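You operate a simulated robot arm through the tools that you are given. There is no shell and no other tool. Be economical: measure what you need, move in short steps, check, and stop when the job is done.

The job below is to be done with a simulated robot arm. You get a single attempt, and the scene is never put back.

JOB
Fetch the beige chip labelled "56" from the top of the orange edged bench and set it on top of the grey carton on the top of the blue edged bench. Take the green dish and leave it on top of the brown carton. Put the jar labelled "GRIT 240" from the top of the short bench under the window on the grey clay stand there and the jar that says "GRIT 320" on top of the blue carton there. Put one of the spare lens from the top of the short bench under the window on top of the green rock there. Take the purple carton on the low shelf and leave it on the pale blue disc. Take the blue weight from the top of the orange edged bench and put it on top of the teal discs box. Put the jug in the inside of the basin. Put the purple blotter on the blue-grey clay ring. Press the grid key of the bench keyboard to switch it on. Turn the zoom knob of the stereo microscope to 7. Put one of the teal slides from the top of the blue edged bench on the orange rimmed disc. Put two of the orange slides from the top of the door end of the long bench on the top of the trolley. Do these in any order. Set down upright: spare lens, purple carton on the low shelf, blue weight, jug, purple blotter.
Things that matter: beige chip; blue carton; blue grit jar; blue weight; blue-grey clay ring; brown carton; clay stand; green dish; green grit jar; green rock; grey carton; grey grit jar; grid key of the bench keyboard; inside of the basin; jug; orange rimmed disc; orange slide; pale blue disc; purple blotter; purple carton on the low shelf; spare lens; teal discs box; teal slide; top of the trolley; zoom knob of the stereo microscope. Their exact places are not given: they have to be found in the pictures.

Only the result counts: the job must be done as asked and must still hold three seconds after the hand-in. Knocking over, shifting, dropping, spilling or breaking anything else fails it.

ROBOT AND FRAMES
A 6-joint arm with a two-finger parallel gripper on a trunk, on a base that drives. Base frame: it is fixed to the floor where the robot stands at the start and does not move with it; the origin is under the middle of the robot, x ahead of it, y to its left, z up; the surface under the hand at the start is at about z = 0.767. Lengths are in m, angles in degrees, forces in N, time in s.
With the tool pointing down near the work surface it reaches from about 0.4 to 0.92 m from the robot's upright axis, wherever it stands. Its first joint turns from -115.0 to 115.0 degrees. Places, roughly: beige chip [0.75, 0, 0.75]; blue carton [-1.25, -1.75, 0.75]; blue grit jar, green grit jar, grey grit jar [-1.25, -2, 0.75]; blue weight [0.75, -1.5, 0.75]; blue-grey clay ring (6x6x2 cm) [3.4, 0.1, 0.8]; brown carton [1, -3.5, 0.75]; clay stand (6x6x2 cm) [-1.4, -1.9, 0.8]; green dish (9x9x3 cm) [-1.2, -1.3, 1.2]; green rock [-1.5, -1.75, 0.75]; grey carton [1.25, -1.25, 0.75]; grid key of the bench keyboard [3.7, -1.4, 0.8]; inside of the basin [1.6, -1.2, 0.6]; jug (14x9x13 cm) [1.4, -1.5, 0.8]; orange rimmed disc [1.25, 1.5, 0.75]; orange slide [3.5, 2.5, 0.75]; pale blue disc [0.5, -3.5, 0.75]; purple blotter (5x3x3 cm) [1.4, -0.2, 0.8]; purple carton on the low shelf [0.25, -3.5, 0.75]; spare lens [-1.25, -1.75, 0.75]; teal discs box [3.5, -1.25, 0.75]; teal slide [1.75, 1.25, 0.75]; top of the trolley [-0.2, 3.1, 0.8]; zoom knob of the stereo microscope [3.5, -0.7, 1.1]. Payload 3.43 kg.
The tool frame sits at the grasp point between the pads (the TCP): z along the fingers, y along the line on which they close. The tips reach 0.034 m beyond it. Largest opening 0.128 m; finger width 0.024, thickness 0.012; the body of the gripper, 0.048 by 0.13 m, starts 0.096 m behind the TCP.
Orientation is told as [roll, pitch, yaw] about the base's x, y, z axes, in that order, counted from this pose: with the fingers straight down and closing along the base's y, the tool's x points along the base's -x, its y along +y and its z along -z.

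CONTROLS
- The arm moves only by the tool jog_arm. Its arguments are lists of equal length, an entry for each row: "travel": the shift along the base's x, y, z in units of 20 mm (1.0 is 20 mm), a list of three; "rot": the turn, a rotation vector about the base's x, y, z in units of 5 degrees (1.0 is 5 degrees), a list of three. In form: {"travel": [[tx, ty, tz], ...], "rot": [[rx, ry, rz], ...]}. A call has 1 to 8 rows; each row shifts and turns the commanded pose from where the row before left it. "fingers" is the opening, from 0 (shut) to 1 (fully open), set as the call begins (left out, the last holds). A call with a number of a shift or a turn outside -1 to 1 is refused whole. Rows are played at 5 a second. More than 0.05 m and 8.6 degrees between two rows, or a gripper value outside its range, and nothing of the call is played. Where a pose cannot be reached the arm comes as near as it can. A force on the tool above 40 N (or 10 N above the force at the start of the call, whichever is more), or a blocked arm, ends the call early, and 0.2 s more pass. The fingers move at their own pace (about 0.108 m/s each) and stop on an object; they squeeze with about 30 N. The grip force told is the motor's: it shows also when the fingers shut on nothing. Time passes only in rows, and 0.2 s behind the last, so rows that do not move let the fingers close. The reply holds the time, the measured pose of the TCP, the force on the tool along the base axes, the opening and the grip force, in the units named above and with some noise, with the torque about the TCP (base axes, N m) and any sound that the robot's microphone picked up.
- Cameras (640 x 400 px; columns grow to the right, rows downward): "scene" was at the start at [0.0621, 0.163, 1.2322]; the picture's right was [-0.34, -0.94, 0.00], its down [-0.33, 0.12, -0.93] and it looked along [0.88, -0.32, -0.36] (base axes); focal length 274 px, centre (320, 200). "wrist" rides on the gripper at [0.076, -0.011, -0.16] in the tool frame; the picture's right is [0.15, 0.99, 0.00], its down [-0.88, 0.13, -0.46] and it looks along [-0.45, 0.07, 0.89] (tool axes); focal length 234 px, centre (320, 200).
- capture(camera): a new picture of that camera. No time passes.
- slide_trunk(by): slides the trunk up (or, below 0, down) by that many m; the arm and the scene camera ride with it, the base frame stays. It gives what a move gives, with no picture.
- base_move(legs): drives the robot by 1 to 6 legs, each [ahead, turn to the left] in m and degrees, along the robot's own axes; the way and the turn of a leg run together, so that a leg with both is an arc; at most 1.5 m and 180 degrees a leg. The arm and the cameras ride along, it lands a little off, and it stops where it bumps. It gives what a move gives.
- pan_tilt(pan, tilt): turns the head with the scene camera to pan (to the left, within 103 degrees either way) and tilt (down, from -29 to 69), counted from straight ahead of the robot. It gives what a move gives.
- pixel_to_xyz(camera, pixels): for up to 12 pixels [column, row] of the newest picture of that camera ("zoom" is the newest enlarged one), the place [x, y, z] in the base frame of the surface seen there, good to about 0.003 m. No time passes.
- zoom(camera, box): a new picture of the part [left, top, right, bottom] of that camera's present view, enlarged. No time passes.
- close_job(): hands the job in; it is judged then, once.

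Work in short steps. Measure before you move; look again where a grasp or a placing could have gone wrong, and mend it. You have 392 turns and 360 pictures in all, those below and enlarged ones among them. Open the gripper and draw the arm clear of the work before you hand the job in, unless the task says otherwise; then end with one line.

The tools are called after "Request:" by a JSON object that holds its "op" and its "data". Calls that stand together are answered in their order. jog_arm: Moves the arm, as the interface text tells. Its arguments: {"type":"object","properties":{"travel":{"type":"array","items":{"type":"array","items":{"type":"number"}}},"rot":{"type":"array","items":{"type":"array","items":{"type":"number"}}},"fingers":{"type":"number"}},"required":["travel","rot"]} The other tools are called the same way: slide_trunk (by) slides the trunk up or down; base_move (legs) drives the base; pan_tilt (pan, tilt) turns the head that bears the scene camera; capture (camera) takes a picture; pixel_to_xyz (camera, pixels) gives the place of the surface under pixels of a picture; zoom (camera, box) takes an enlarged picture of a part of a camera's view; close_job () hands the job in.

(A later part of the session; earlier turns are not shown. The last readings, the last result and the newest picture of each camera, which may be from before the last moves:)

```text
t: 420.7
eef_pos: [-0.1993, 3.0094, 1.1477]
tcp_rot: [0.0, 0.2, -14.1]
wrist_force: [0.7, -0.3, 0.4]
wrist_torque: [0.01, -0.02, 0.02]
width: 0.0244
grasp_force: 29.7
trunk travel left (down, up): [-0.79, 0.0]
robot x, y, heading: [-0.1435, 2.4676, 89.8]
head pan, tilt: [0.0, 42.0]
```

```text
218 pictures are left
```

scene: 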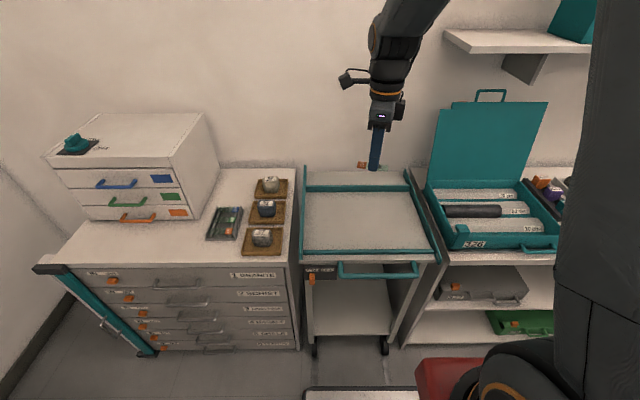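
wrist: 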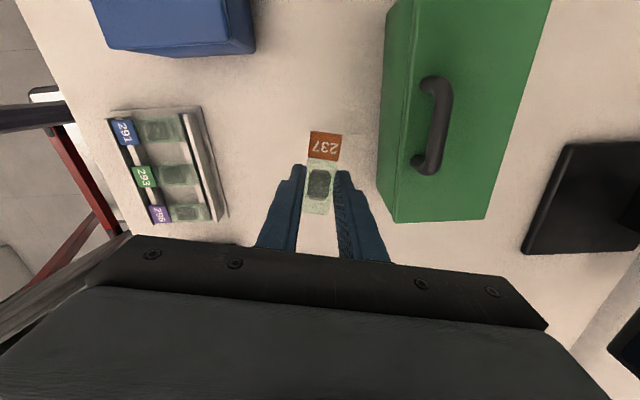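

I move over the trolley's left half at (-0.25, 3.12), lower by trunk and then gently to contact.

Request:
{"op": "jog_arm", "data": {"travel": [[-0.42, 0.92, 0], [-0.42, 0.92, 0], [-0.42, 0.92, 0], [-0.42, 0.92, 0], [-0.42, 0.92, 0], [-0.42, 0.92, 0]], "rot": [[0, 0, 0.5], [0, 0, 0.5], [0, 0, 0.5], [0, 0, 0.5], [0, 0, 0.4], [0, 0, 0.4]]}}

Request:
{"op": "slide_trunk", "data": {"by": -0.295}}

Request:
{"op": "jog_arm", "data": {"travel": [[0, 0, -0.45], [0, 0, 0]], "rot": [[0, 0, 0], [0, 0, 0]]}}

Request:
{"op": "capture", "data": {"camera": "wrist"}}

```text
t: 422.1
eef_pos: [-0.2502, 3.1208, 1.148]
tcp_rot: [0.0, 0.2, 0.0]
wrist_force: [-0.3, -0.6, -0.7]
wrist_torque: [-0.03, -0.01, 0.02]
width: 0.0249
grasp_force: 30.3
trunk travel left (down, up): [-0.79, 0.0]
robot x, y, heading: [-0.1426, 2.4682, 89.6]
head pan, tilt: [0.0, 42.0]
```

```text
t: 425.1
eef_pos: [-0.2503, 3.1201, 0.8527]
tcp_rot: [-0.1, 0.2, -0.1]
wrist_force: [0.4, -0.8, 0.4]
wrist_torque: [0.0, 0.01, -0.02]
width: 0.0247
grasp_force: 30.0
trunk travel left (down, up): [-0.495, 0.295]
robot x, y, heading: [-0.1412, 2.4645, 89.6]
head pan, tilt: [0.0, 42.0]
```

```text
t: 425.7
eef_pos: [-0.2503, 3.12, 0.8446]
tcp_rot: [-0.1, 0.3, -0.1]
wrist_force: [-0.7, -0.1, 0.6]
wrist_torque: [0.01, -0.01, -0.03]
width: 0.0248
grasp_force: 30.2
trunk travel left (down, up): [-0.495, 0.295]
robot x, y, heading: [-0.1394, 2.4725, 89.9]
head pan, tilt: [0.0, 42.0]
```

```text
217 pictures are left
```

wrist: 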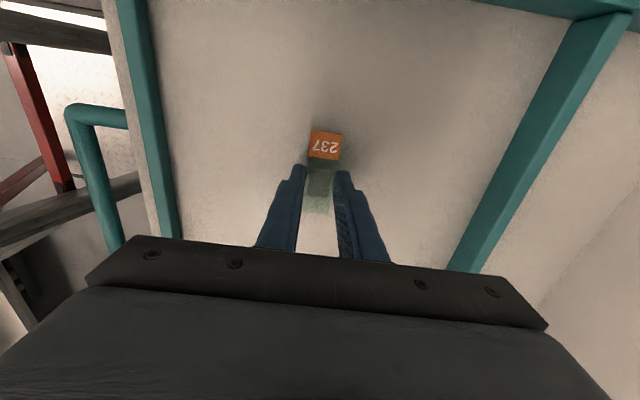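

Request:
{"op": "jog_arm", "data": {"travel": [[0, 0, -0.2], [0, 0, -0.1], [0, 0, 0]], "rot": [[0, 0, 0], [0, 0, 0], [0, 0, 0]]}}

Request:
{"op": "jog_arm", "data": {"travel": [[0, 0, -0.08], [0, 0, 0]], "rot": [[0, 0, 0], [0, 0, 0]]}}

```text
t: 426.5
eef_pos: [-0.2509, 3.1198, 0.8387]
tcp_rot: [0.0, 0.2, -0.1]
wrist_force: [0.1, 0.7, 0.1]
wrist_torque: [0.0, 0.05, 0.03]
width: 0.0243
grasp_force: 30.5
trunk travel left (down, up): [-0.495, 0.295]
robot x, y, heading: [-0.1447, 2.4714, 89.9]
head pan, tilt: [0.0, 42.0]
```

```text
t: 427.1
eef_pos: [-0.2496, 3.1192, 0.8355]
tcp_rot: [0.0, 0.1, -0.1]
wrist_force: [-0.7, 0.3, -1.0]
wrist_torque: [-0.01, 0.01, 0.02]
width: 0.0245
grasp_force: 30.2
trunk travel left (down, up): [-0.495, 0.295]
robot x, y, heading: [-0.1432, 2.4697, 89.6]
head pan, tilt: [0.0, 42.0]
```

Request:
{"op": "jog_arm", "data": {"travel": [[0, 0, -0.08], [0, 0, 0]], "rot": [[0, 0, 0], [0, 0, 0]]}}

Request:
{"op": "jog_arm", "data": {"travel": [[0, 0, -0.05], [0, 0, 0]], "rot": [[0, 0, 0], [0, 0, 0]]}}

```text
t: 427.7
eef_pos: [-0.2497, 3.12, 0.835]
tcp_rot: [-0.1, 0.3, -0.1]
wrist_force: [0.6, -0.2, 5.1]
wrist_torque: [-0.08, -0.02, -0.01]
width: 0.0245
grasp_force: 30.3
trunk travel left (down, up): [-0.495, 0.295]
robot x, y, heading: [-0.1418, 2.4694, 89.6]
head pan, tilt: [0.0, 42.0]
```

```text
t: 428.3
eef_pos: [-0.2495, 3.121, 0.8338]
tcp_rot: [0.2, 0.2, -0.1]
wrist_force: [1.5, -0.6, 20.6]
wrist_torque: [-0.07, -0.06, 0.03]
width: 0.0246
grasp_force: 30.3
trunk travel left (down, up): [-0.495, 0.295]
robot x, y, heading: [-0.1383, 2.4671, 89.6]
head pan, tilt: [0.0, 42.0]
```

Contact. I open, rise by trunk and check.

Request:
{"op": "jog_arm", "data": {"travel": [[0, 0, 0], [0, 0, 0], [0, 0, 0.5], [0, 0, 1]], "rot": [[0, 0, 0], [0, 0, 0], [0, 0, 0], [0, 0, 0]], "fingers": 0.35}}

Request:
{"op": "slide_trunk", "data": {"by": 0.29}}

Request:
{"op": "capture", "data": {"camera": "wrist"}}

```text
t: 429.3
eef_pos: [-0.2505, 3.1203, 0.8638]
tcp_rot: [0.0, 0.2, -0.1]
wrist_force: [-1.0, 0.1, -0.2]
wrist_torque: [-0.02, -0.01, -0.02]
width: 0.0448
grasp_force: 0.1
trunk travel left (down, up): [-0.495, 0.295]
robot x, y, heading: [-0.1443, 2.4713, 89.7]
head pan, tilt: [0.0, 42.0]
```

```text
t: 432.2
eef_pos: [-0.2504, 3.122, 1.1525]
tcp_rot: [0.0, 0.1, -0.2]
wrist_force: [0.5, 0.0, 0.5]
wrist_torque: [0.0, 0.01, 0.03]
width: 0.0448
grasp_force: 0.1
trunk travel left (down, up): [-0.785, 0.005]
robot x, y, heading: [-0.1414, 2.4677, 90.1]
head pan, tilt: [0.0, 42.0]
```

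```text
216 pictures are left
```

wrist: 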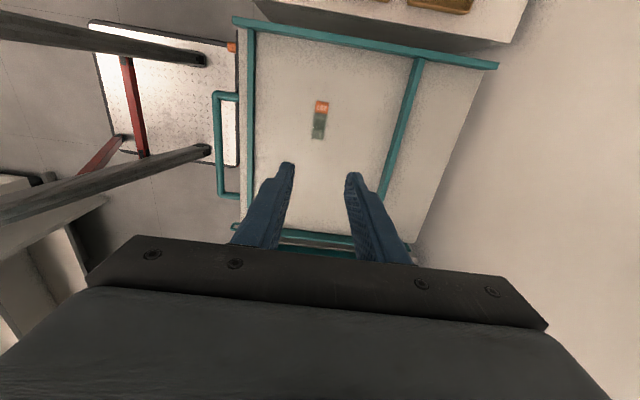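

First slide is on the trolley. I pull in and return to the bench end for slide 219.

Request:
{"op": "jog_arm", "data": {"travel": [[0.5, -1, 0], [0.5, -1, 0], [0.5, -1, 0], [0.5, -1, 0], [0.5, -1, 0], [0.5, -1, 0]], "rot": [[0, 0, 0], [0, 0, 0], [0, 0, 0], [0, 0, 0], [0, 0, 0], [0, 0, 0]]}}

Request:
{"op": "base_move", "data": {"legs": [[0, -92], [1.5, 0], [1.45, 0]]}}

Request:
{"op": "capture", "data": {"camera": "wrist"}}

Request:
{"op": "capture", "data": {"camera": "scene"}}

```text
t: 433.6
eef_pos: [-0.1893, 2.9994, 1.154]
tcp_rot: [0.0, 0.2, 0.0]
wrist_force: [0.3, 0.8, 0.0]
wrist_torque: [-0.03, 0.02, 0.04]
width: 0.045
grasp_force: 0.1
trunk travel left (down, up): [-0.785, 0.005]
robot x, y, heading: [-0.1407, 2.4716, 89.7]
head pan, tilt: [0.0, 42.0]
```

```text
t: 451.9
eef_pos: [3.3518, 2.2083, 1.1544]
tcp_rot: [0.0, 0.2, -94.6]
wrist_force: [0.4, -0.6, -0.7]
wrist_torque: [-0.02, 0.0, -0.05]
width: 0.0446
grasp_force: 0.2
trunk travel left (down, up): [-0.785, 0.005]
robot x, y, heading: [2.8156, 2.2061, -4.9]
head pan, tilt: [0.0, 42.0]
```

```text
215 pictures are left
```

wrist: 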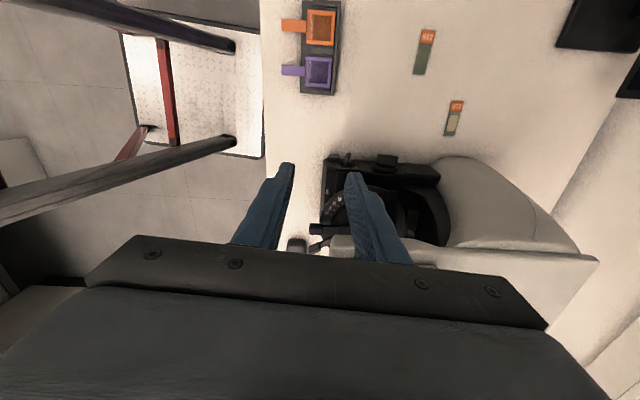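

```text
214 pictures are left
```

scene: 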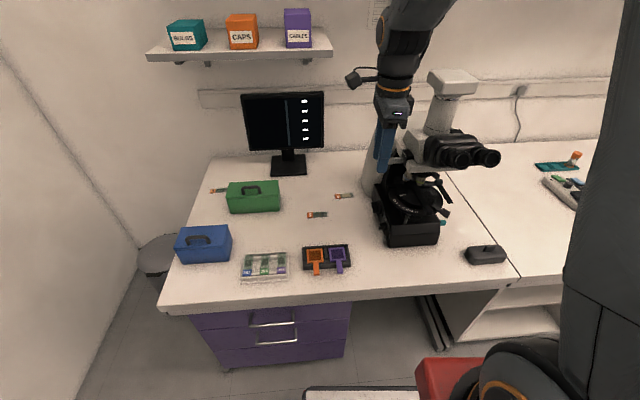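

I'm near the compound microscope, so I first move straight north. I measure slide 219 at (424,52) in the wrist view.

Request:
{"op": "pixel_to_xyz", "data": {"camera": "wrist", "pixels": [[428, 31], [420, 73], [424, 52], [340, 170], [440, 190], [330, 160]]}}

Request:
{"op": "pixel_to_xyz", "data": {"camera": "scene", "pixels": [[470, 155], [440, 90], [385, 205], [375, 180], [405, 190]]}}

Request:
{"op": "jog_arm", "data": {"travel": [[0, 1, 0], [0, 1, 0], [0, 1, 0], [0, 1, 0], [0, 1, 0], [0, 1, 0], [0, 1, 0], [0, 0.5, 0]], "rot": [[0, 0, 0], [0, 0, 0], [0, 0, 0], [0, 0, 0], [0, 0, 0], [0, 0, 0], [0, 0, 0], [0, 0, 0]]}}

```text
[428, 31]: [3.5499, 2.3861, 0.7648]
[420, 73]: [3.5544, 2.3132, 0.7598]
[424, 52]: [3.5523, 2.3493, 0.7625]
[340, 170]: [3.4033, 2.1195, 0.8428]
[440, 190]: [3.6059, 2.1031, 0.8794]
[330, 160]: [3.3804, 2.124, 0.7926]
```

```text
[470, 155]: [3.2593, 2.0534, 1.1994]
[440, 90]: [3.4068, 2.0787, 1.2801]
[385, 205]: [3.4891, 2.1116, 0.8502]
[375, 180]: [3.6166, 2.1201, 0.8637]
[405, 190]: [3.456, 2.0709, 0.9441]
```

```text
t: 453.7
eef_pos: [3.3513, 2.3592, 1.1538]
tcp_rot: [0.0, 0.2, -94.6]
wrist_force: [0.2, -0.7, -0.1]
wrist_torque: [0.01, 0.01, -0.04]
width: 0.0449
grasp_force: 0.1
trunk travel left (down, up): [-0.785, 0.005]
robot x, y, heading: [2.8207, 2.2011, -4.8]
head pan, tilt: [0.0, 42.0]
```

Request:
{"op": "jog_arm", "data": {"travel": [[1, 0, 0], [1, 0, 0], [1, 0, 0], [1, 0, 0], [1, 0, 0], [1, 0, 0], [1, -0.2, 0], [1, -0.2, 0]], "rot": [[0, 0, 0.4], [0, 0, 0.4], [0, 0, 0.4], [0, 0, 0.4], [0, 0, 0], [0, 0, 0], [0, 0, 0], [0, 0, 0]]}}

Request:
{"op": "jog_arm", "data": {"travel": [[1, 0, 0], [0.95, 0, 0]], "rot": [[0, 0, 0], [0, 0, 0]]}}

Request:
{"op": "slide_trunk", "data": {"by": -0.25}}

Request:
{"op": "capture", "data": {"camera": "wrist"}}

```text
t: 455.5
eef_pos: [3.5111, 2.3484, 1.1562]
tcp_rot: [0.0, 0.2, -86.6]
wrist_force: [0.4, -0.1, -0.3]
wrist_torque: [0.01, -0.05, 0.02]
width: 0.0448
grasp_force: 0.1
trunk travel left (down, up): [-0.785, 0.005]
robot x, y, heading: [2.8214, 2.2006, -5.0]
head pan, tilt: [0.0, 42.0]
```

```text
t: 456.1
eef_pos: [3.5498, 2.3483, 1.1545]
tcp_rot: [0.0, 0.2, -86.7]
wrist_force: [-0.1, 0.2, 0.0]
wrist_torque: [-0.02, -0.04, 0.04]
width: 0.0448
grasp_force: 0.1
trunk travel left (down, up): [-0.785, 0.005]
robot x, y, heading: [2.8197, 2.2047, -5.0]
head pan, tilt: [0.0, 42.0]
```

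```text
t: 458.7
eef_pos: [3.5495, 2.3492, 0.9042]
tcp_rot: [0.0, 0.2, -86.5]
wrist_force: [0.5, 0.0, 0.0]
wrist_torque: [0.0, -0.03, -0.02]
width: 0.0445
grasp_force: 0.0
trunk travel left (down, up): [-0.535, 0.255]
robot x, y, heading: [2.8205, 2.2049, -4.8]
head pan, tilt: [0.0, 42.0]
```

```text
213 pictures are left
```

wrist: 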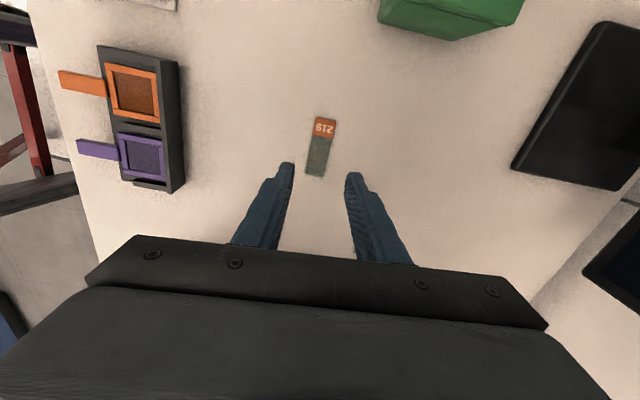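

Request:
{"op": "pixel_to_xyz", "data": {"camera": "wrist", "pixels": [[317, 118], [336, 119], [306, 174], [323, 177], [320, 147]]}}

Request:
{"op": "jog_arm", "data": {"travel": [[0, 0, -1], [0, 0, -1], [0, 0, -1], [0, 0, -1], [0, 0, -1]], "rot": [[0, 0, 0], [0, 0, 0], [0, 0, 0], [0, 0, 0], [0, 0, 0]]}}

Request:
{"op": "capture", "data": {"camera": "wrist"}}

```text
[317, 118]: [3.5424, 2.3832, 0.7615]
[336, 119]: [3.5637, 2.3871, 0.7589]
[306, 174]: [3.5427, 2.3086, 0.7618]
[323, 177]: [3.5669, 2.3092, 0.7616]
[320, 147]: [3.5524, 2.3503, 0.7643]
```

```text
t: 459.9
eef_pos: [3.5492, 2.3514, 0.8028]
tcp_rot: [0.0, 0.2, -86.6]
wrist_force: [-0.3, -0.7, 0.3]
wrist_torque: [-0.02, -0.01, 0.0]
width: 0.0449
grasp_force: 0.2
trunk travel left (down, up): [-0.535, 0.255]
robot x, y, heading: [2.8175, 2.2026, -4.8]
head pan, tilt: [0.0, 42.0]
```

```text
212 pictures are left
```

wrist: 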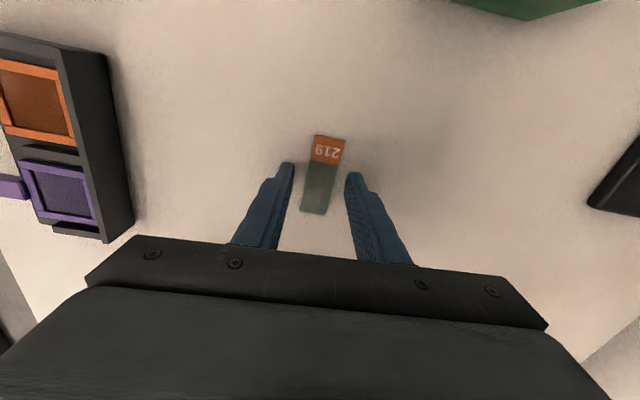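

Centred within 4 mm. I lower, close and lift.

Request:
{"op": "jog_arm", "data": {"travel": [[0.2, -0.1, -0.2], [0, 0, -0.15], [0, 0, 0]], "rot": [[0, 0, 0], [0, 0, 0], [0, 0, 0]]}}

Request:
{"op": "jog_arm", "data": {"travel": [[0, 0, 0], [0, 0, 0], [0, 0, 0], [0, 0, 0.5], [0, 0, 1], [0, 0, 1], [0, 0, 1], [0, 0, 1]], "rot": [[0, 0, 0], [0, 0, 0], [0, 0, 0], [0, 0, 0], [0, 0, 0], [0, 0, 0], [0, 0, 0], [0, 0, 0]], "fingers": 0}}

Request:
{"op": "capture", "data": {"camera": "wrist"}}

```text
t: 460.7
eef_pos: [3.5553, 2.3481, 0.7972]
tcp_rot: [0.0, 0.2, -86.6]
wrist_force: [-1.5, -0.8, 0.3]
wrist_torque: [-0.02, -0.02, -0.03]
width: 0.0449
grasp_force: 0.1
trunk travel left (down, up): [-0.535, 0.255]
robot x, y, heading: [2.8214, 2.2053, -4.8]
head pan, tilt: [0.0, 42.0]
```

```text
t: 462.5
eef_pos: [3.5537, 2.3517, 0.8866]
tcp_rot: [0.0, 0.1, -86.5]
wrist_force: [0.7, 0.2, -0.8]
wrist_torque: [0.01, 0.02, 0.0]
width: 0.0245
grasp_force: 30.0
trunk travel left (down, up): [-0.535, 0.255]
robot x, y, heading: [2.8219, 2.2045, -5.1]
head pan, tilt: [0.0, 42.0]
```

```text
211 pictures are left
```

wrist: 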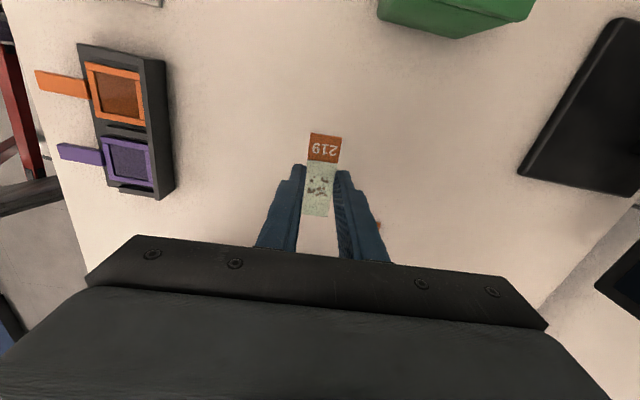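

Held. I go back to the trolley the same way.

Request:
{"op": "slide_trunk", "data": {"by": 0.25}}

Request:
{"op": "jog_arm", "data": {"travel": [[-1, 0.2, 0.3], [-1, 0, 0.3], [-1, 0, 0], [-1, 0, 0], [-1, 0, 0], [-1, 0, 0], [-1, 0, 0], [-1, -0.2, 0]], "rot": [[0, 0, 0], [0, 0, 0], [0, 0, 0], [0, 0, 0], [0, 0, 0], [0, 0, 0], [0, 0, 0], [0, 0, 0]]}}

Request:
{"op": "base_move", "data": {"legs": [[-0.3, 0], [0, 179], [1.5, 0], [1.13, 0], [0, -84]]}}

Request:
{"op": "capture", "data": {"camera": "scene"}}

```text
t: 465.1
eef_pos: [3.5547, 2.3478, 1.1374]
tcp_rot: [0.1, 0.2, -86.6]
wrist_force: [-0.3, 0.9, 0.4]
wrist_torque: [0.02, -0.04, -0.01]
width: 0.0245
grasp_force: 29.7
trunk travel left (down, up): [-0.785, 0.005]
robot x, y, heading: [2.82, 2.2016, -4.8]
head pan, tilt: [0.0, 42.0]
```

```text
t: 466.9
eef_pos: [3.394, 2.3474, 1.1486]
tcp_rot: [-0.1, 0.2, -86.6]
wrist_force: [0.7, 0.3, -0.1]
wrist_torque: [0.02, 0.05, 0.0]
width: 0.0245
grasp_force: 29.6
trunk travel left (down, up): [-0.785, 0.005]
robot x, y, heading: [2.8176, 2.204, -4.5]
head pan, tilt: [0.0, 42.0]
```

```text
t: 492.8
eef_pos: [-0.3863, 2.9055, 1.1495]
tcp_rot: [0.0, 0.2, 9.3]
wrist_force: [-0.1, 0.3, -1.0]
wrist_torque: [-0.02, 0.03, 0.04]
width: 0.0241
grasp_force: 29.8
trunk travel left (down, up): [-0.785, 0.005]
robot x, y, heading: [-0.1841, 2.3473, 90.8]
head pan, tilt: [0.0, 42.0]
```

```text
210 pictures are left
```

scene: 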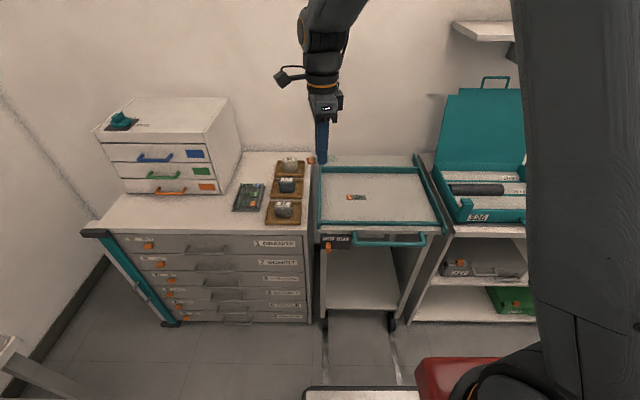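

Slide 237 is visible on the trolley. I move the second over (-0.13, 3.08).

Request:
{"op": "jog_arm", "data": {"travel": [[1, 0.6, 0], [1, 0.6, 0], [1, 0.6, 0], [1, 0.6, 0], [1, 0.6, 0], [1, 0.7, 0], [1, 0.7, 0], [1, 0.7, 0]], "rot": [[0, 0, -0.2], [0, 0, -0.2], [0, 0, -0.2], [0, 0, -0.2], [0, 0, -0.2], [0, 0, -0.2], [0, 0, -0.2], [0, 0, -0.2]]}}

Request:
{"op": "jog_arm", "data": {"travel": [[1, 0.7, 0], [1, 0.7, 0], [1, 0.7, 0], [1, 0.7, 0], [0.8, 0.7, 0]], "rot": [[0, 0, 0], [0, 0, 0], [0, 0, 0], [0, 0, 0], [0, 0, 0]]}}

Request:
{"op": "slide_trunk", "data": {"by": -0.3}}

Request:
{"op": "jog_arm", "data": {"travel": [[0, 0, -0.4], [0, 0, -0.1], [0, 0, 0]], "rot": [[0, 0, 0], [0, 0, 0], [0, 0, 0]]}}

Request:
{"op": "capture", "data": {"camera": "wrist"}}

```text
t: 494.6
eef_pos: [-0.2265, 3.0076, 1.1487]
tcp_rot: [0.0, 0.1, 1.3]
wrist_force: [-0.4, 0.4, -0.1]
wrist_torque: [0.03, -0.01, 0.01]
width: 0.0248
grasp_force: 30.5
trunk travel left (down, up): [-0.785, 0.005]
robot x, y, heading: [-0.1861, 2.3491, 91.1]
head pan, tilt: [0.0, 42.0]
```

```text
t: 495.8
eef_pos: [-0.128, 3.0789, 1.1505]
tcp_rot: [0.0, 0.2, 1.2]
wrist_force: [0.0, -0.7, 0.0]
wrist_torque: [0.02, -0.01, 0.01]
width: 0.0245
grasp_force: 30.4
trunk travel left (down, up): [-0.785, 0.005]
robot x, y, heading: [-0.1844, 2.3487, 90.8]
head pan, tilt: [0.0, 42.0]
```

```text
t: 498.8
eef_pos: [-0.1293, 3.077, 0.8501]
tcp_rot: [0.0, 0.2, 1.2]
wrist_force: [0.6, -0.2, -0.8]
wrist_torque: [0.02, 0.01, -0.01]
width: 0.0247
grasp_force: 29.9
trunk travel left (down, up): [-0.485, 0.305]
robot x, y, heading: [-0.1857, 2.3453, 91.1]
head pan, tilt: [0.0, 42.0]
```

```text
t: 499.6
eef_pos: [-0.1318, 3.0772, 0.8394]
tcp_rot: [0.0, 0.3, 1.2]
wrist_force: [0.3, -0.2, -0.7]
wrist_torque: [0.0, -0.02, 0.0]
width: 0.0246
grasp_force: 30.1
trunk travel left (down, up): [-0.485, 0.305]
robot x, y, heading: [-0.1845, 2.3487, 90.9]
head pan, tilt: [0.0, 42.0]
```

```text
209 pictures are left
```

wrist: 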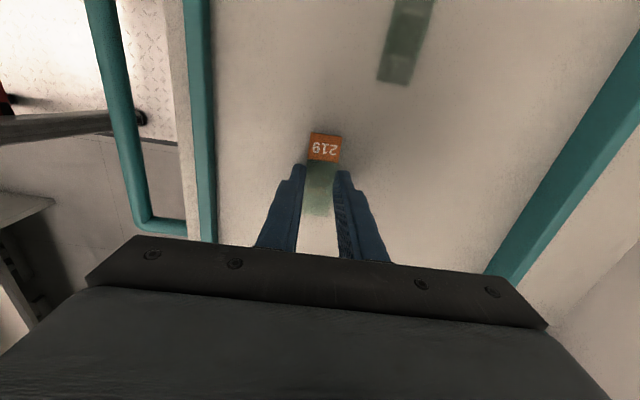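

Request:
{"op": "jog_arm", "data": {"travel": [[0, 0, -0.1], [0, 0, -0.05], [0, 0, 0]], "rot": [[0, 0, 0], [0, 0, 0], [0, 0, 0]]}}

Request:
{"op": "jog_arm", "data": {"travel": [[0, 0, -0.07], [0, 0, 0]], "rot": [[0, 0, 0], [0, 0, 0]]}}

Request:
{"op": "jog_arm", "data": {"travel": [[0, 0, -0.05], [0, 0, 0]], "rot": [[0, 0, 0], [0, 0, 0]]}}

```text
t: 500.4
eef_pos: [-0.1303, 3.0788, 0.8373]
tcp_rot: [0.0, 0.2, 1.2]
wrist_force: [-0.1, 0.1, 0.0]
wrist_torque: [-0.01, 0.03, -0.01]
width: 0.0244
grasp_force: 30.0
trunk travel left (down, up): [-0.485, 0.305]
robot x, y, heading: [-0.1841, 2.3503, 90.9]
head pan, tilt: [0.0, 42.0]
```

```text
t: 501.0
eef_pos: [-0.129, 3.078, 0.836]
tcp_rot: [0.1, 0.2, 1.2]
wrist_force: [0.8, -0.1, -0.7]
wrist_torque: [0.0, 0.03, 0.01]
width: 0.0245
grasp_force: 29.4
trunk travel left (down, up): [-0.485, 0.305]
robot x, y, heading: [-0.187, 2.3498, 90.9]
head pan, tilt: [0.0, 42.0]
```

```text
t: 501.6
eef_pos: [-0.1299, 3.0785, 0.8353]
tcp_rot: [0.1, 0.2, 1.2]
wrist_force: [0.2, -0.6, 6.0]
wrist_torque: [-0.03, 0.15, 0.01]
width: 0.0244
grasp_force: 30.0
trunk travel left (down, up): [-0.485, 0.305]
robot x, y, heading: [-0.1864, 2.3461, 90.9]
head pan, tilt: [0.0, 42.0]
```

Contact. I open and rise; then I look at both slides.

Request:
{"op": "jog_arm", "data": {"travel": [[0, 0, 0], [0, 0, 0], [0, 0, 0.5], [0, 0, 1]], "rot": [[0, 0, 0], [0, 0, 0], [0, 0, 0], [0, 0, 0]], "fingers": 0.35}}

Request:
{"op": "slide_trunk", "data": {"by": 0.3}}

Request:
{"op": "capture", "data": {"camera": "wrist"}}

```text
t: 502.6
eef_pos: [-0.1306, 3.0796, 0.8642]
tcp_rot: [0.0, 0.1, 1.2]
wrist_force: [0.3, 0.3, -0.8]
wrist_torque: [-0.02, -0.03, 0.02]
width: 0.0448
grasp_force: 0.0
trunk travel left (down, up): [-0.485, 0.305]
robot x, y, heading: [-0.1833, 2.3531, 90.9]
head pan, tilt: [0.0, 42.0]
```

```text
t: 505.6
eef_pos: [-0.1293, 3.0774, 1.1634]
tcp_rot: [0.0, 0.2, 1.1]
wrist_force: [-0.3, 1.0, -0.7]
wrist_torque: [-0.04, -0.03, 0.01]
width: 0.0449
grasp_force: 0.1
trunk travel left (down, up): [-0.785, 0.005]
robot x, y, heading: [-0.1855, 2.3507, 90.8]
head pan, tilt: [0.0, 42.0]
```

```text
208 pictures are left
```

wrist: 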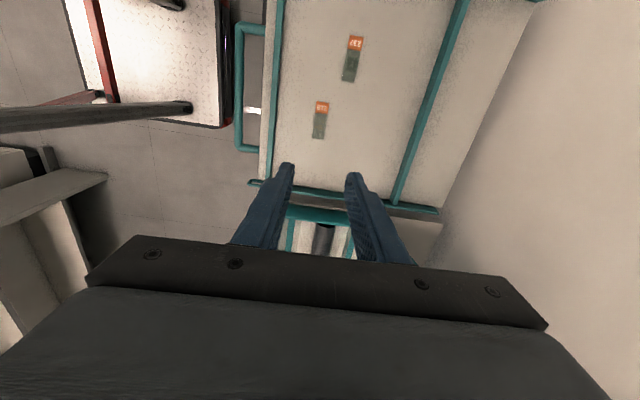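

Both slides are on the trolley. I pull the arm in, turn round via west and drive south toward the window bench.

Request:
{"op": "jog_arm", "data": {"travel": [[0, -1, 0], [0, -1, 0], [0, -1, 0], [0, -1, 0], [0, -1, 0], [0, -1, 0], [0, -1, 0], [0, -1, 0]], "rot": [[0, 0, 0.8], [0, 0, 0.8], [0, 0, 0.8], [0, 0, 0.8], [0, 0, 0.8], [0, 0, 0.8], [0, 0, 0.8], [0, 0, 0.8]]}}

Request:
{"op": "base_move", "data": {"legs": [[-0.1, 0], [0, 179], [1.5, 0], [1.5, 0]]}}

Request:
{"op": "pan_tilt", "data": {"pan": -30, "tilt": 20}}

Request:
{"op": "capture", "data": {"camera": "scene"}}

```text
t: 507.4
eef_pos: [-0.131, 2.9183, 1.1622]
tcp_rot: [0.0, 0.2, 33.3]
wrist_force: [0.9, -0.4, -0.4]
wrist_torque: [-0.02, 0.01, -0.03]
width: 0.0447
grasp_force: 0.0
trunk travel left (down, up): [-0.785, 0.005]
robot x, y, heading: [-0.1836, 2.3469, 90.9]
head pan, tilt: [0.0, 42.0]
```

```text
t: 529.8
eef_pos: [-0.1031, -1.2889, 1.1636]
tcp_rot: [0.0, 0.2, -144.7]
wrist_force: [-0.4, 0.6, -0.2]
wrist_torque: [-0.02, -0.03, 0.02]
width: 0.0446
grasp_force: 0.0
trunk travel left (down, up): [-0.785, 0.005]
robot x, y, heading: [-0.0699, -0.7185, -86.7]
head pan, tilt: [0.0, 42.0]
```

```text
t: 530.8
eef_pos: [-0.103, -1.288, 1.1626]
tcp_rot: [0.1, 0.1, -144.6]
wrist_force: [0.1, 0.2, 0.0]
wrist_torque: [0.0, 0.01, 0.02]
width: 0.0446
grasp_force: 0.1
trunk travel left (down, up): [-0.785, 0.005]
robot x, y, heading: [-0.0705, -0.7166, -86.8]
head pan, tilt: [-30.0, 20.0]
```

```text
207 pictures are left
```

scene: 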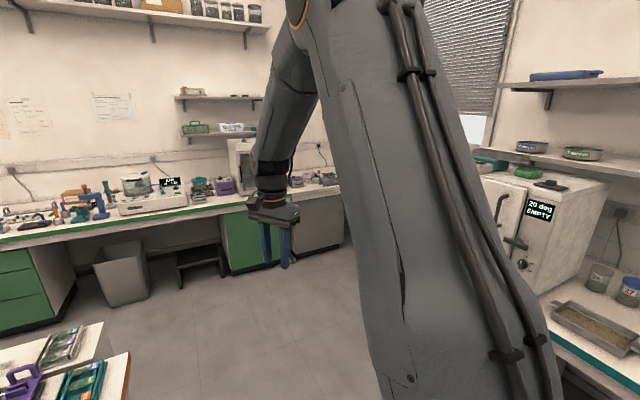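

The oven (20 deg EMPTY) with a green dish on top is at the right. I go on south and turn to face west toward it.

Request:
{"op": "base_move", "data": {"legs": [[0.55, 0], [0, -92]]}}

Request:
{"op": "pan_tilt", "data": {"pan": 10, "tilt": 20}}

Request:
{"op": "capture", "data": {"camera": "scene"}}

Request:
{"op": "pan_tilt", "data": {"pan": 50, "tilt": 25}}

Request:
{"op": "capture", "data": {"camera": "scene"}}

```text
t: 537.9
eef_pos: [-0.6062, -1.2042, 1.1625]
tcp_rot: [0.0, 0.2, 123.2]
wrist_force: [0.3, -0.2, 0.0]
wrist_torque: [0.02, 0.03, -0.03]
width: 0.0448
grasp_force: 0.2
trunk travel left (down, up): [-0.785, 0.005]
robot x, y, heading: [-0.0369, -1.2559, -179.3]
head pan, tilt: [-30.0, 20.0]
```

```text
t: 538.9
eef_pos: [-0.6073, -1.2035, 1.1626]
tcp_rot: [0.0, 0.2, 123.3]
wrist_force: [-0.3, 0.2, 1.7]
wrist_torque: [-0.02, 0.01, 0.01]
width: 0.0447
grasp_force: 0.0
trunk travel left (down, up): [-0.785, 0.005]
robot x, y, heading: [-0.0387, -1.2514, -178.9]
head pan, tilt: [10.0, 20.0]
```

```text
206 pictures are left
```

scene: 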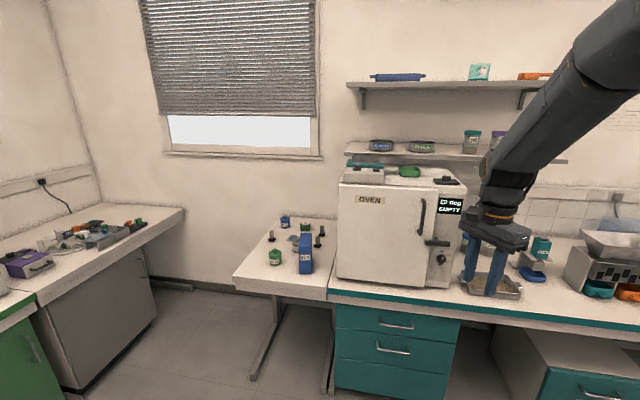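

```text
t: 540.0
eef_pos: [-0.608, -1.2024, 1.1632]
tcp_rot: [-0.1, 0.2, 123.2]
wrist_force: [-0.6, 0.4, 0.2]
wrist_torque: [0.0, -0.02, 0.02]
width: 0.045
grasp_force: 0.1
trunk travel left (down, up): [-0.785, 0.005]
robot x, y, heading: [-0.0407, -1.2548, -179.2]
head pan, tilt: [50.0, 25.0]
```

```text
205 pictures are left
```

scene: 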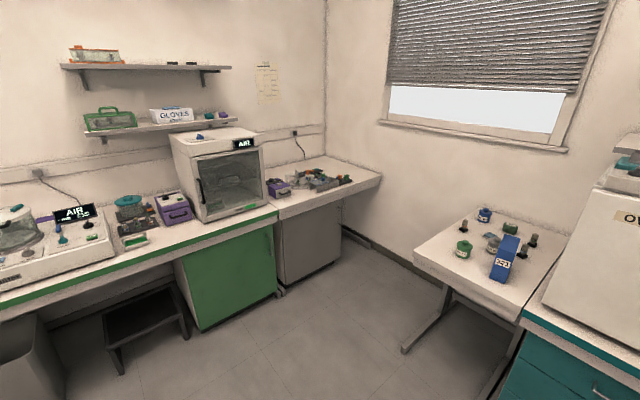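

The dish is on the oven top at (410,170) in the first picture. I turn the head back and zoom there.

Request:
{"op": "pan_tilt", "data": {"pan": 8, "tilt": 20}}

Request:
{"op": "zoom", "data": {"camera": "scene", "box": [330, 120, 490, 250]}}

Request:
{"op": "pixel_to_xyz", "data": {"camera": "zoom", "pixels": [[305, 165], [275, 160], [335, 158], [305, 150], [305, 175], [200, 165], [390, 180], [300, 115], [330, 85], [150, 155], [420, 190], [250, 200]]}}

```text
t: 541.1
eef_pos: [-0.607, -1.2021, 1.1622]
tcp_rot: [0.0, 0.2, 123.3]
wrist_force: [-0.4, 0.7, 1.1]
wrist_torque: [0.0, 0.03, -0.02]
width: 0.045
grasp_force: 0.0
trunk travel left (down, up): [-0.785, 0.005]
robot x, y, heading: [-0.0396, -1.2555, -179.0]
head pan, tilt: [8.0, 20.0]
```

```text
3.08 times, centred on (410, 185) of scene
```

zoom: 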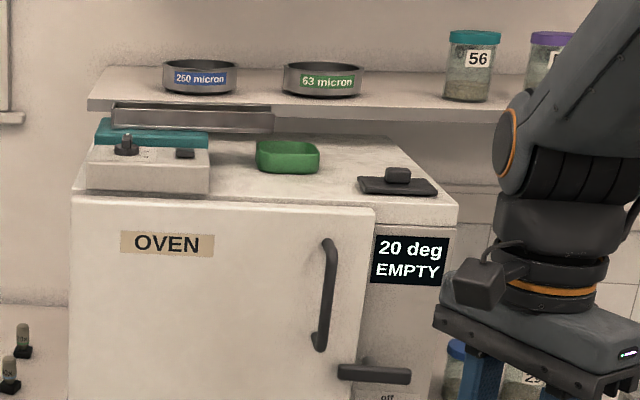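

```text
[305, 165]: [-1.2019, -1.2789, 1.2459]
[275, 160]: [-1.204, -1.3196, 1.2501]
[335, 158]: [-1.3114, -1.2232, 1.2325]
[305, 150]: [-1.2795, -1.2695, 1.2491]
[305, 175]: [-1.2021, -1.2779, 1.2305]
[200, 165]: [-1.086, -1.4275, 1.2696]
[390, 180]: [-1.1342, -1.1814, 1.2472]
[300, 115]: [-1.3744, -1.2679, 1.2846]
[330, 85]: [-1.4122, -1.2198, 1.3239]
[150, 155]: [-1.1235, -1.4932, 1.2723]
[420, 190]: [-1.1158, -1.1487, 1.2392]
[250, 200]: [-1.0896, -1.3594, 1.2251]
```

Dish: x -1.20…-1.285, y -1.32…-1.235, rim z ≈1.252, on the oven top (1.225); the shelf front is at x -1.374. I raise the hand, turn to close along y, and open wide.

Request:
{"op": "jog_arm", "data": {"travel": [[-0.3, -0.4, 1], [-0.3, -0.4, 1], [-0.3, -0.4, 1], [-0.3, -0.4, 1], [-0.3, -0.4, 1], [-0.3, -0.4, 1], [-0.3, -0.4, 1], [-0.3, -0.4, 1]], "rot": [[0, 0, 0.95], [0, 0, 0.95], [0, 0, 0.95], [0, 0, 0.95], [0, 0, 0.95], [0, 0, 0.95], [0, 0, 0.95], [0, 0, 0.95]], "fingers": 0.95}}

Request:
{"op": "jog_arm", "data": {"travel": [[-0.9, -0.1, 0.2], [-0.9, -0.1, 0.2], [-0.9, -0.1, 0], [-0.9, 0, 0], [-0.9, 0, 0]], "rot": [[0, 0, 0.95], [0, 0, 0.95], [0, 0, 0.95], [0, 0, 0.9], [0, 0, 0]]}}

Request:
{"op": "pixel_to_xyz", "data": {"camera": "scene", "pixels": [[385, 300], [395, 330], [300, 290]]}}

```text
t: 542.9
eef_pos: [-0.6563, -1.2676, 1.3213]
tcp_rot: [-0.1, 0.1, 161.3]
wrist_force: [-0.5, 0.0, 0.0]
wrist_torque: [-0.01, 0.0, -0.01]
width: 0.1217
grasp_force: 0.1
trunk travel left (down, up): [-0.785, 0.005]
robot x, y, heading: [-0.0369, -1.2584, -179.5]
head pan, tilt: [8.0, 20.0]
```

```text
t: 544.1
eef_pos: [-0.7454, -1.2743, 1.3297]
tcp_rot: [0.0, 0.2, -180.0]
wrist_force: [0.6, -0.4, 0.5]
wrist_torque: [0.0, 0.04, 0.0]
width: 0.1217
grasp_force: 0.0
trunk travel left (down, up): [-0.785, 0.005]
robot x, y, heading: [-0.0388, -1.2596, -179.1]
head pan, tilt: [8.0, 20.0]
```

```text
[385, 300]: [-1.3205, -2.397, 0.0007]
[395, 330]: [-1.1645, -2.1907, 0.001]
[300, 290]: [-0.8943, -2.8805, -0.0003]
```

I check the teal bench's front edge before driving in.

Request:
{"op": "capture", "data": {"camera": "scene"}}

Request:
{"op": "pixel_to_xyz", "data": {"camera": "scene", "pixels": [[400, 305], [400, 340], [420, 290], [350, 330], [355, 185], [400, 160], [372, 175]]}}

```text
203 pictures are left
```

scene: 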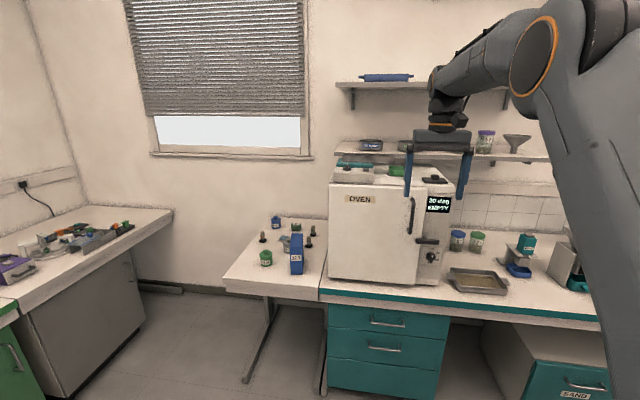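

```text
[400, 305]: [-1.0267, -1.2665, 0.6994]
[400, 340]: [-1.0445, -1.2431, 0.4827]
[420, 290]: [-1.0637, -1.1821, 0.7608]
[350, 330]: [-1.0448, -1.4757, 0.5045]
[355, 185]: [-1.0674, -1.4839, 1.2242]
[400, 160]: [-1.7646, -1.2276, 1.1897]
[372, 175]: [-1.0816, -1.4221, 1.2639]
```

Bench front is at x -1.03, so I can drive in 0.5 m; the open hand passes over the dish at z 1.33.

Request:
{"op": "base_move", "data": {"legs": [[0.49, 0]]}}

Request:
{"op": "capture", "data": {"camera": "wrist"}}

Request:
{"op": "capture", "data": {"camera": "scene"}}

```text
t: 546.8
eef_pos: [-1.2053, -1.2903, 1.3285]
tcp_rot: [0.1, 1.3, -179.0]
wrist_force: [9.3, 0.7, 4.0]
wrist_torque: [-0.13, -0.05, 0.49]
width: 0.1209
grasp_force: 0.0
trunk travel left (down, up): [-0.785, 0.005]
robot x, y, heading: [-0.5035, -1.2633, -178.4]
head pan, tilt: [8.0, 20.0]
stopped in leg 1: the force on the tool passed its limit at 63 N (the readings are from after the stop); the commanded pose is now the measured one
```

```text
202 pictures are left
```

wrist: 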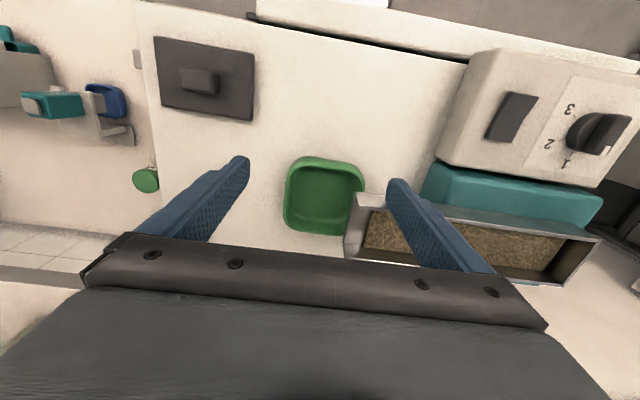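

```text
201 pictures are left
```

scene: 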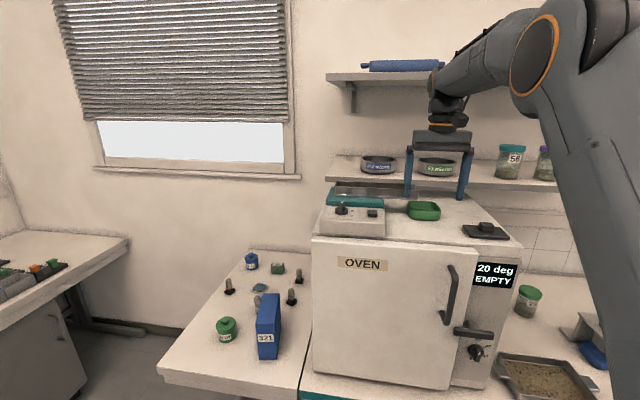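

Something was touched (63 N) and the drive stopped. I back off 10 cm at once and find out what it was.

Request:
{"op": "base_move", "data": {"legs": [[-0.12, 0]]}}

Request:
{"op": "capture", "data": {"camera": "wrist"}}

Request:
{"op": "pan_tilt", "data": {"pan": 0, "tilt": 0}}

Request:
{"op": "capture", "data": {"camera": "scene"}}

Request:
{"op": "pixel_to_xyz", "data": {"camera": "wrist", "pixels": [[347, 200], [430, 190], [590, 240], [480, 240], [320, 165], [320, 200], [300, 190], [345, 190]]}}

```text
t: 548.0
eef_pos: [-1.0856, -1.2888, 1.3288]
tcp_rot: [0.0, 1.3, -179.0]
wrist_force: [0.3, 0.0, -0.6]
wrist_torque: [0.0, 0.0, 0.0]
width: 0.1217
grasp_force: 0.0
trunk travel left (down, up): [-0.785, 0.005]
robot x, y, heading: [-0.3836, -1.2632, -178.6]
head pan, tilt: [8.0, 20.0]
```

```text
200 pictures are left
```

wrist: 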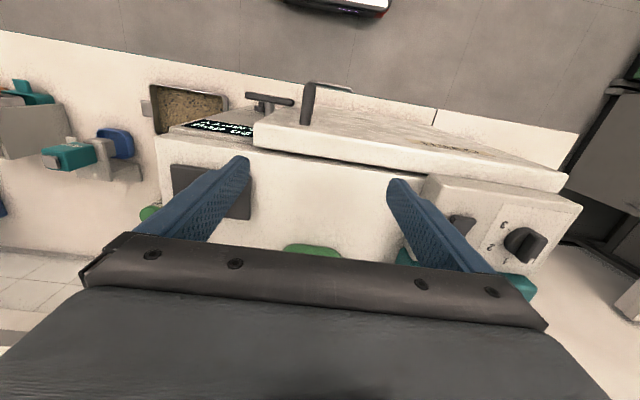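

```text
t: 548.9
eef_pos: [-1.0857, -1.2891, 1.3285]
tcp_rot: [0.0, 1.3, -179.0]
wrist_force: [-0.2, 0.3, -0.5]
wrist_torque: [0.01, 0.0, 0.01]
width: 0.1214
grasp_force: 0.1
trunk travel left (down, up): [-0.785, 0.005]
robot x, y, heading: [-0.384, -1.261, -178.3]
head pan, tilt: [0.0, 0.0]
```

```text
199 pictures are left
```

scene: 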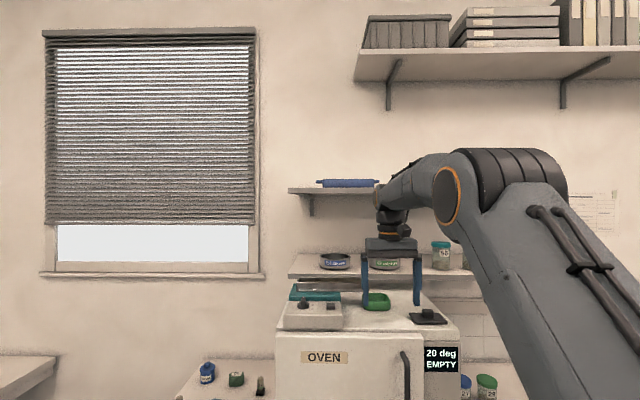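

```text
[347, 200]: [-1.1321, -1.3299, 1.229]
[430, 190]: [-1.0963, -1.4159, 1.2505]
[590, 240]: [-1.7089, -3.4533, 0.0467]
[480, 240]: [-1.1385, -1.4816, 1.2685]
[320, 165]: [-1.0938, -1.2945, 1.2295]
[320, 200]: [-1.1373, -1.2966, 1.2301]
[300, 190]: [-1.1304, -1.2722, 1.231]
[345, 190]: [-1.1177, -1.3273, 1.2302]
```

Request:
{"op": "pixel_to_xyz", "data": {"camera": "scene", "pixels": [[330, 191], [300, 191], [350, 183], [372, 190], [300, 268], [335, 262], [390, 190], [385, 220]]}}

Request:
{"op": "zoom", "data": {"camera": "scene", "box": [270, 160, 480, 340]}}

```text
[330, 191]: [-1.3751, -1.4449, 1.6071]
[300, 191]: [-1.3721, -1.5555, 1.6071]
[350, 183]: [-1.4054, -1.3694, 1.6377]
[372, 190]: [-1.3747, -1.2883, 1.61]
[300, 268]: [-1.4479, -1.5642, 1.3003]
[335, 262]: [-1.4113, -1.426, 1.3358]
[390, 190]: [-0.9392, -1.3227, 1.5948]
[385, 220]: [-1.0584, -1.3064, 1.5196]
```

```text
2.22 times, centred on (375, 250) of scene
```

zoom: 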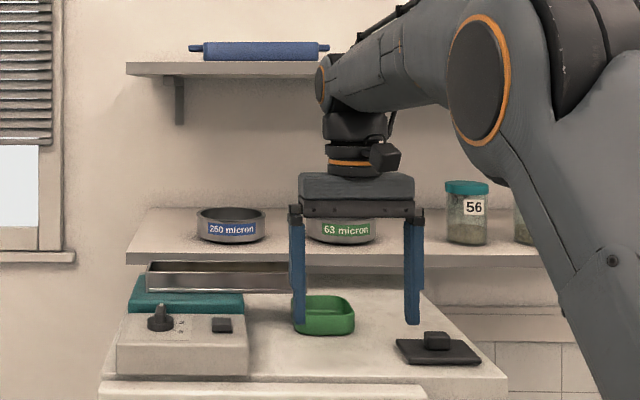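

I measure the steel trough behind the teal part, to see whether a finger could have touched it and whether it moved.

Request:
{"op": "pixel_to_xyz", "data": {"camera": "zoom", "pixels": [[150, 264], [200, 264], [285, 264], [150, 288], [285, 290], [200, 278], [130, 300], [235, 300], [325, 300], [350, 305], [300, 320], [325, 332]]}}

```text
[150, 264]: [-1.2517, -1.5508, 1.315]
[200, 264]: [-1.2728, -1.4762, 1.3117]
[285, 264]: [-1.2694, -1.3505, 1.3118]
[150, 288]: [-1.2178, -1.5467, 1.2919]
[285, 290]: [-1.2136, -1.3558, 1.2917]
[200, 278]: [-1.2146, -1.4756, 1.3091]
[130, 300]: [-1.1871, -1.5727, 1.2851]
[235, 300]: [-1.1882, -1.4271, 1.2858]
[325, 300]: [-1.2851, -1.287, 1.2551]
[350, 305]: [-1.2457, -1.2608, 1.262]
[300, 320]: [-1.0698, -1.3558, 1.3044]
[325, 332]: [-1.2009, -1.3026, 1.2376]
```

The finger touched the steel trough's front wall (x -1.214, top 1.312); its wall still reads straight (parallel to y within 1°), so it has hardly moved. The dish must instead be gripped along x. I turn the tool 90° here, above free space.

Request:
{"op": "jog_arm", "data": {"travel": [[0, 0, 0.5], [0, 0, 0.3], [0, 0, 0], [0, 0, 0], [0, 0, 0], [0, 0, 0], [0, 0, 0], [0, 0, 0]], "rot": [[0, 0, -1], [0, 0, -1], [0, 0, -1], [0, 0, -1], [0, 0, -1], [0, 0, -1], [0, 0, -1], [0, 0, -1]]}}

Request:
{"op": "jog_arm", "data": {"travel": [[0, 0, 0], [0, 0, 0], [0, 0, 0], [0, 0, 0], [0, 0, 0], [0, 0, 0], [0, 0, 0], [0, 0, 0]], "rot": [[0, 0, -1], [0, 0, -1], [0, 0, -1], [0, 0, -1], [0, 0, -1], [0, 0, -1], [0, 0, -1], [0, 0, -1]]}}

Request:
{"op": "zoom", "data": {"camera": "scene", "box": [270, 250, 450, 350]}}

Request:
{"op": "capture", "data": {"camera": "wrist"}}

```text
t: 550.7
eef_pos: [-1.0852, -1.289, 1.345]
tcp_rot: [0.0, 1.3, 140.8]
wrist_force: [-0.1, 0.2, -0.5]
wrist_torque: [0.0, 0.02, 0.01]
width: 0.1217
grasp_force: 0.1
trunk travel left (down, up): [-0.785, 0.005]
robot x, y, heading: [-0.38, -1.2604, -178.7]
head pan, tilt: [0.0, 0.0]
```

```text
t: 552.5
eef_pos: [-1.0852, -1.2888, 1.3448]
tcp_rot: [0.0, 1.3, 100.9]
wrist_force: [0.6, 0.7, 0.3]
wrist_torque: [0.01, -0.05, 0.03]
width: 0.1214
grasp_force: 0.2
trunk travel left (down, up): [-0.785, 0.005]
robot x, y, heading: [-0.3804, -1.2658, -178.6]
head pan, tilt: [0.0, 0.0]
```

```text
3.56 times, centred on (360, 300) of scene
```

zoom: 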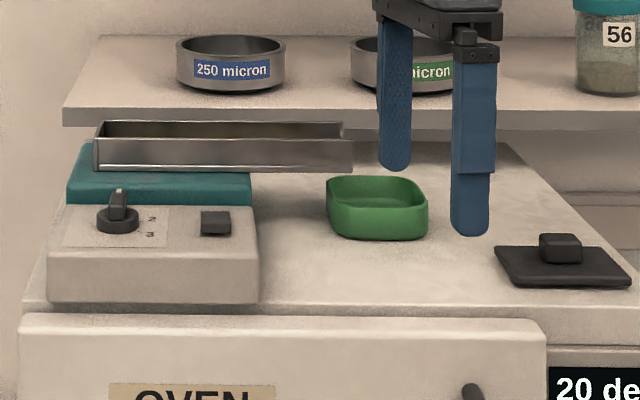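

```text
196 pictures are left
```

wrist: 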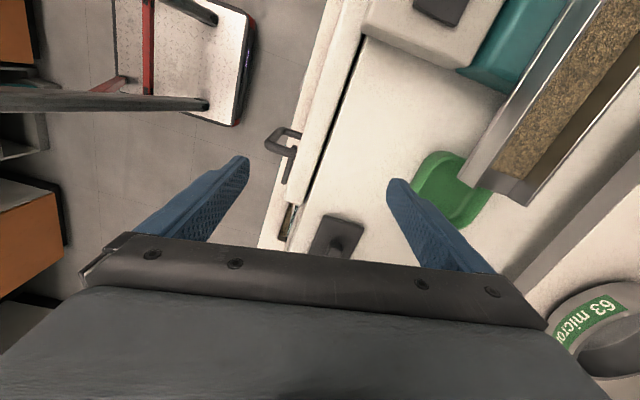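

Now it's clear: the trough belongs to a feeder whose right end overhangs the dish's back-left corner. I measure both precisely.

Request:
{"op": "pixel_to_xyz", "data": {"camera": "zoom", "pixels": [[345, 150], [350, 166], [342, 126], [330, 190], [424, 195], [345, 236], [422, 236], [350, 182], [410, 182], [345, 210], [380, 225], [420, 215]]}}

Request:
{"op": "pixel_to_xyz", "data": {"camera": "wrist", "pixels": [[440, 155], [470, 180], [452, 218], [490, 195], [418, 180], [470, 185], [525, 205], [470, 160]]}}

```text
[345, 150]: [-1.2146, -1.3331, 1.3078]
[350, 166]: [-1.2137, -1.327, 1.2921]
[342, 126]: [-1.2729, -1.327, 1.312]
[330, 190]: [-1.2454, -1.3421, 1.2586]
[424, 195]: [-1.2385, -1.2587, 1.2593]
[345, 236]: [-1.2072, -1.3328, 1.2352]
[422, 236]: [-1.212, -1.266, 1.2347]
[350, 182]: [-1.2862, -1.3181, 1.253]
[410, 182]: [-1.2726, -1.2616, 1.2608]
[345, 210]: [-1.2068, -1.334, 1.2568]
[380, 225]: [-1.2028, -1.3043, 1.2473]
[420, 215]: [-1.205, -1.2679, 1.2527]
```

```text
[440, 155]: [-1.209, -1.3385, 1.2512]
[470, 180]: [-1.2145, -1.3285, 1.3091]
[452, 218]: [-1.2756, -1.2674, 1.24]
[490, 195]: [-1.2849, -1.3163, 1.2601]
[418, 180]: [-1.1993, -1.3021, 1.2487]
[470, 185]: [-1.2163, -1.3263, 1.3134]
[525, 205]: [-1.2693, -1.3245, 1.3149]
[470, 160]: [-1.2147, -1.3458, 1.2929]
```

Dish: centre [-1.245, -1.300], rim 1.257; the trough end (y -1.326, underside ~1.29) hangs over its corner. I straighten the tool, drive in 0.155 m with fingers fore and aft of the dish, clear of the trough.

Request:
{"op": "jog_arm", "data": {"travel": [[0, 0, 0.5], [0, 0, 0.5], [0, 0, 0]], "rot": [[0.255, 0.049, 0], [0, 0, -1], [0, 0, -1]]}}

Request:
{"op": "base_move", "data": {"legs": [[0.155, 0]]}}

Request:
{"op": "capture", "data": {"camera": "wrist"}}

Request:
{"op": "zoom", "data": {"camera": "scene", "box": [250, 180, 480, 360]}}

```text
t: 553.3
eef_pos: [-1.0868, -1.2897, 1.366]
tcp_rot: [-0.1, 0.0, 91.0]
wrist_force: [-0.4, 0.6, 0.5]
wrist_torque: [0.03, -0.01, 0.0]
width: 0.1216
grasp_force: 0.1
trunk travel left (down, up): [-0.785, 0.005]
robot x, y, heading: [-0.3824, -1.2612, -178.2]
head pan, tilt: [0.0, 0.0]
```

```text
t: 554.7
eef_pos: [-1.2412, -1.2948, 1.3646]
tcp_rot: [0.0, 0.0, 91.1]
wrist_force: [0.5, 0.0, -0.2]
wrist_torque: [0.0, 0.02, 0.0]
width: 0.1216
grasp_force: 0.1
trunk travel left (down, up): [-0.785, 0.005]
robot x, y, heading: [-0.5349, -1.2724, -178.5]
head pan, tilt: [0.0, 0.0]
```

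```text
195 pictures are left
```

wrist: 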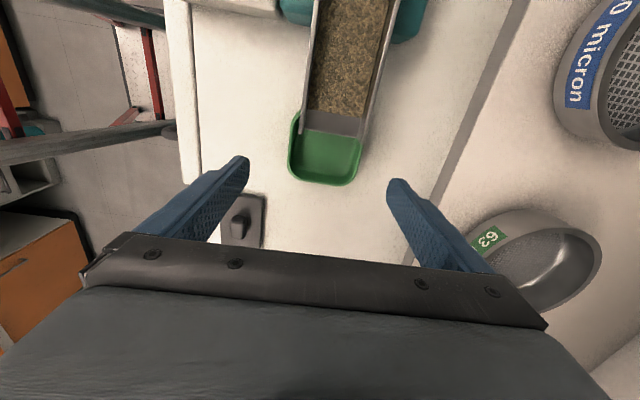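

```text
2.22 times, centred on (365, 270) of scene
```

zoom: 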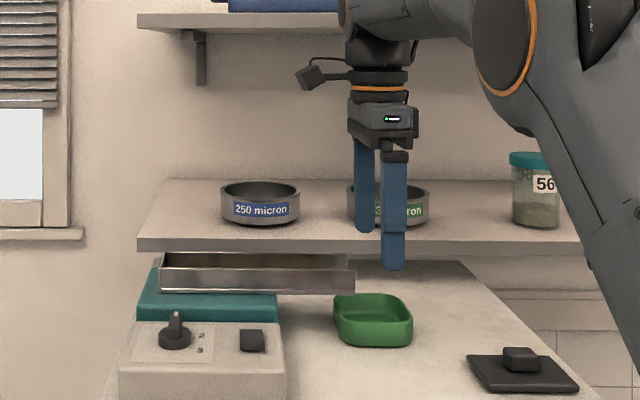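

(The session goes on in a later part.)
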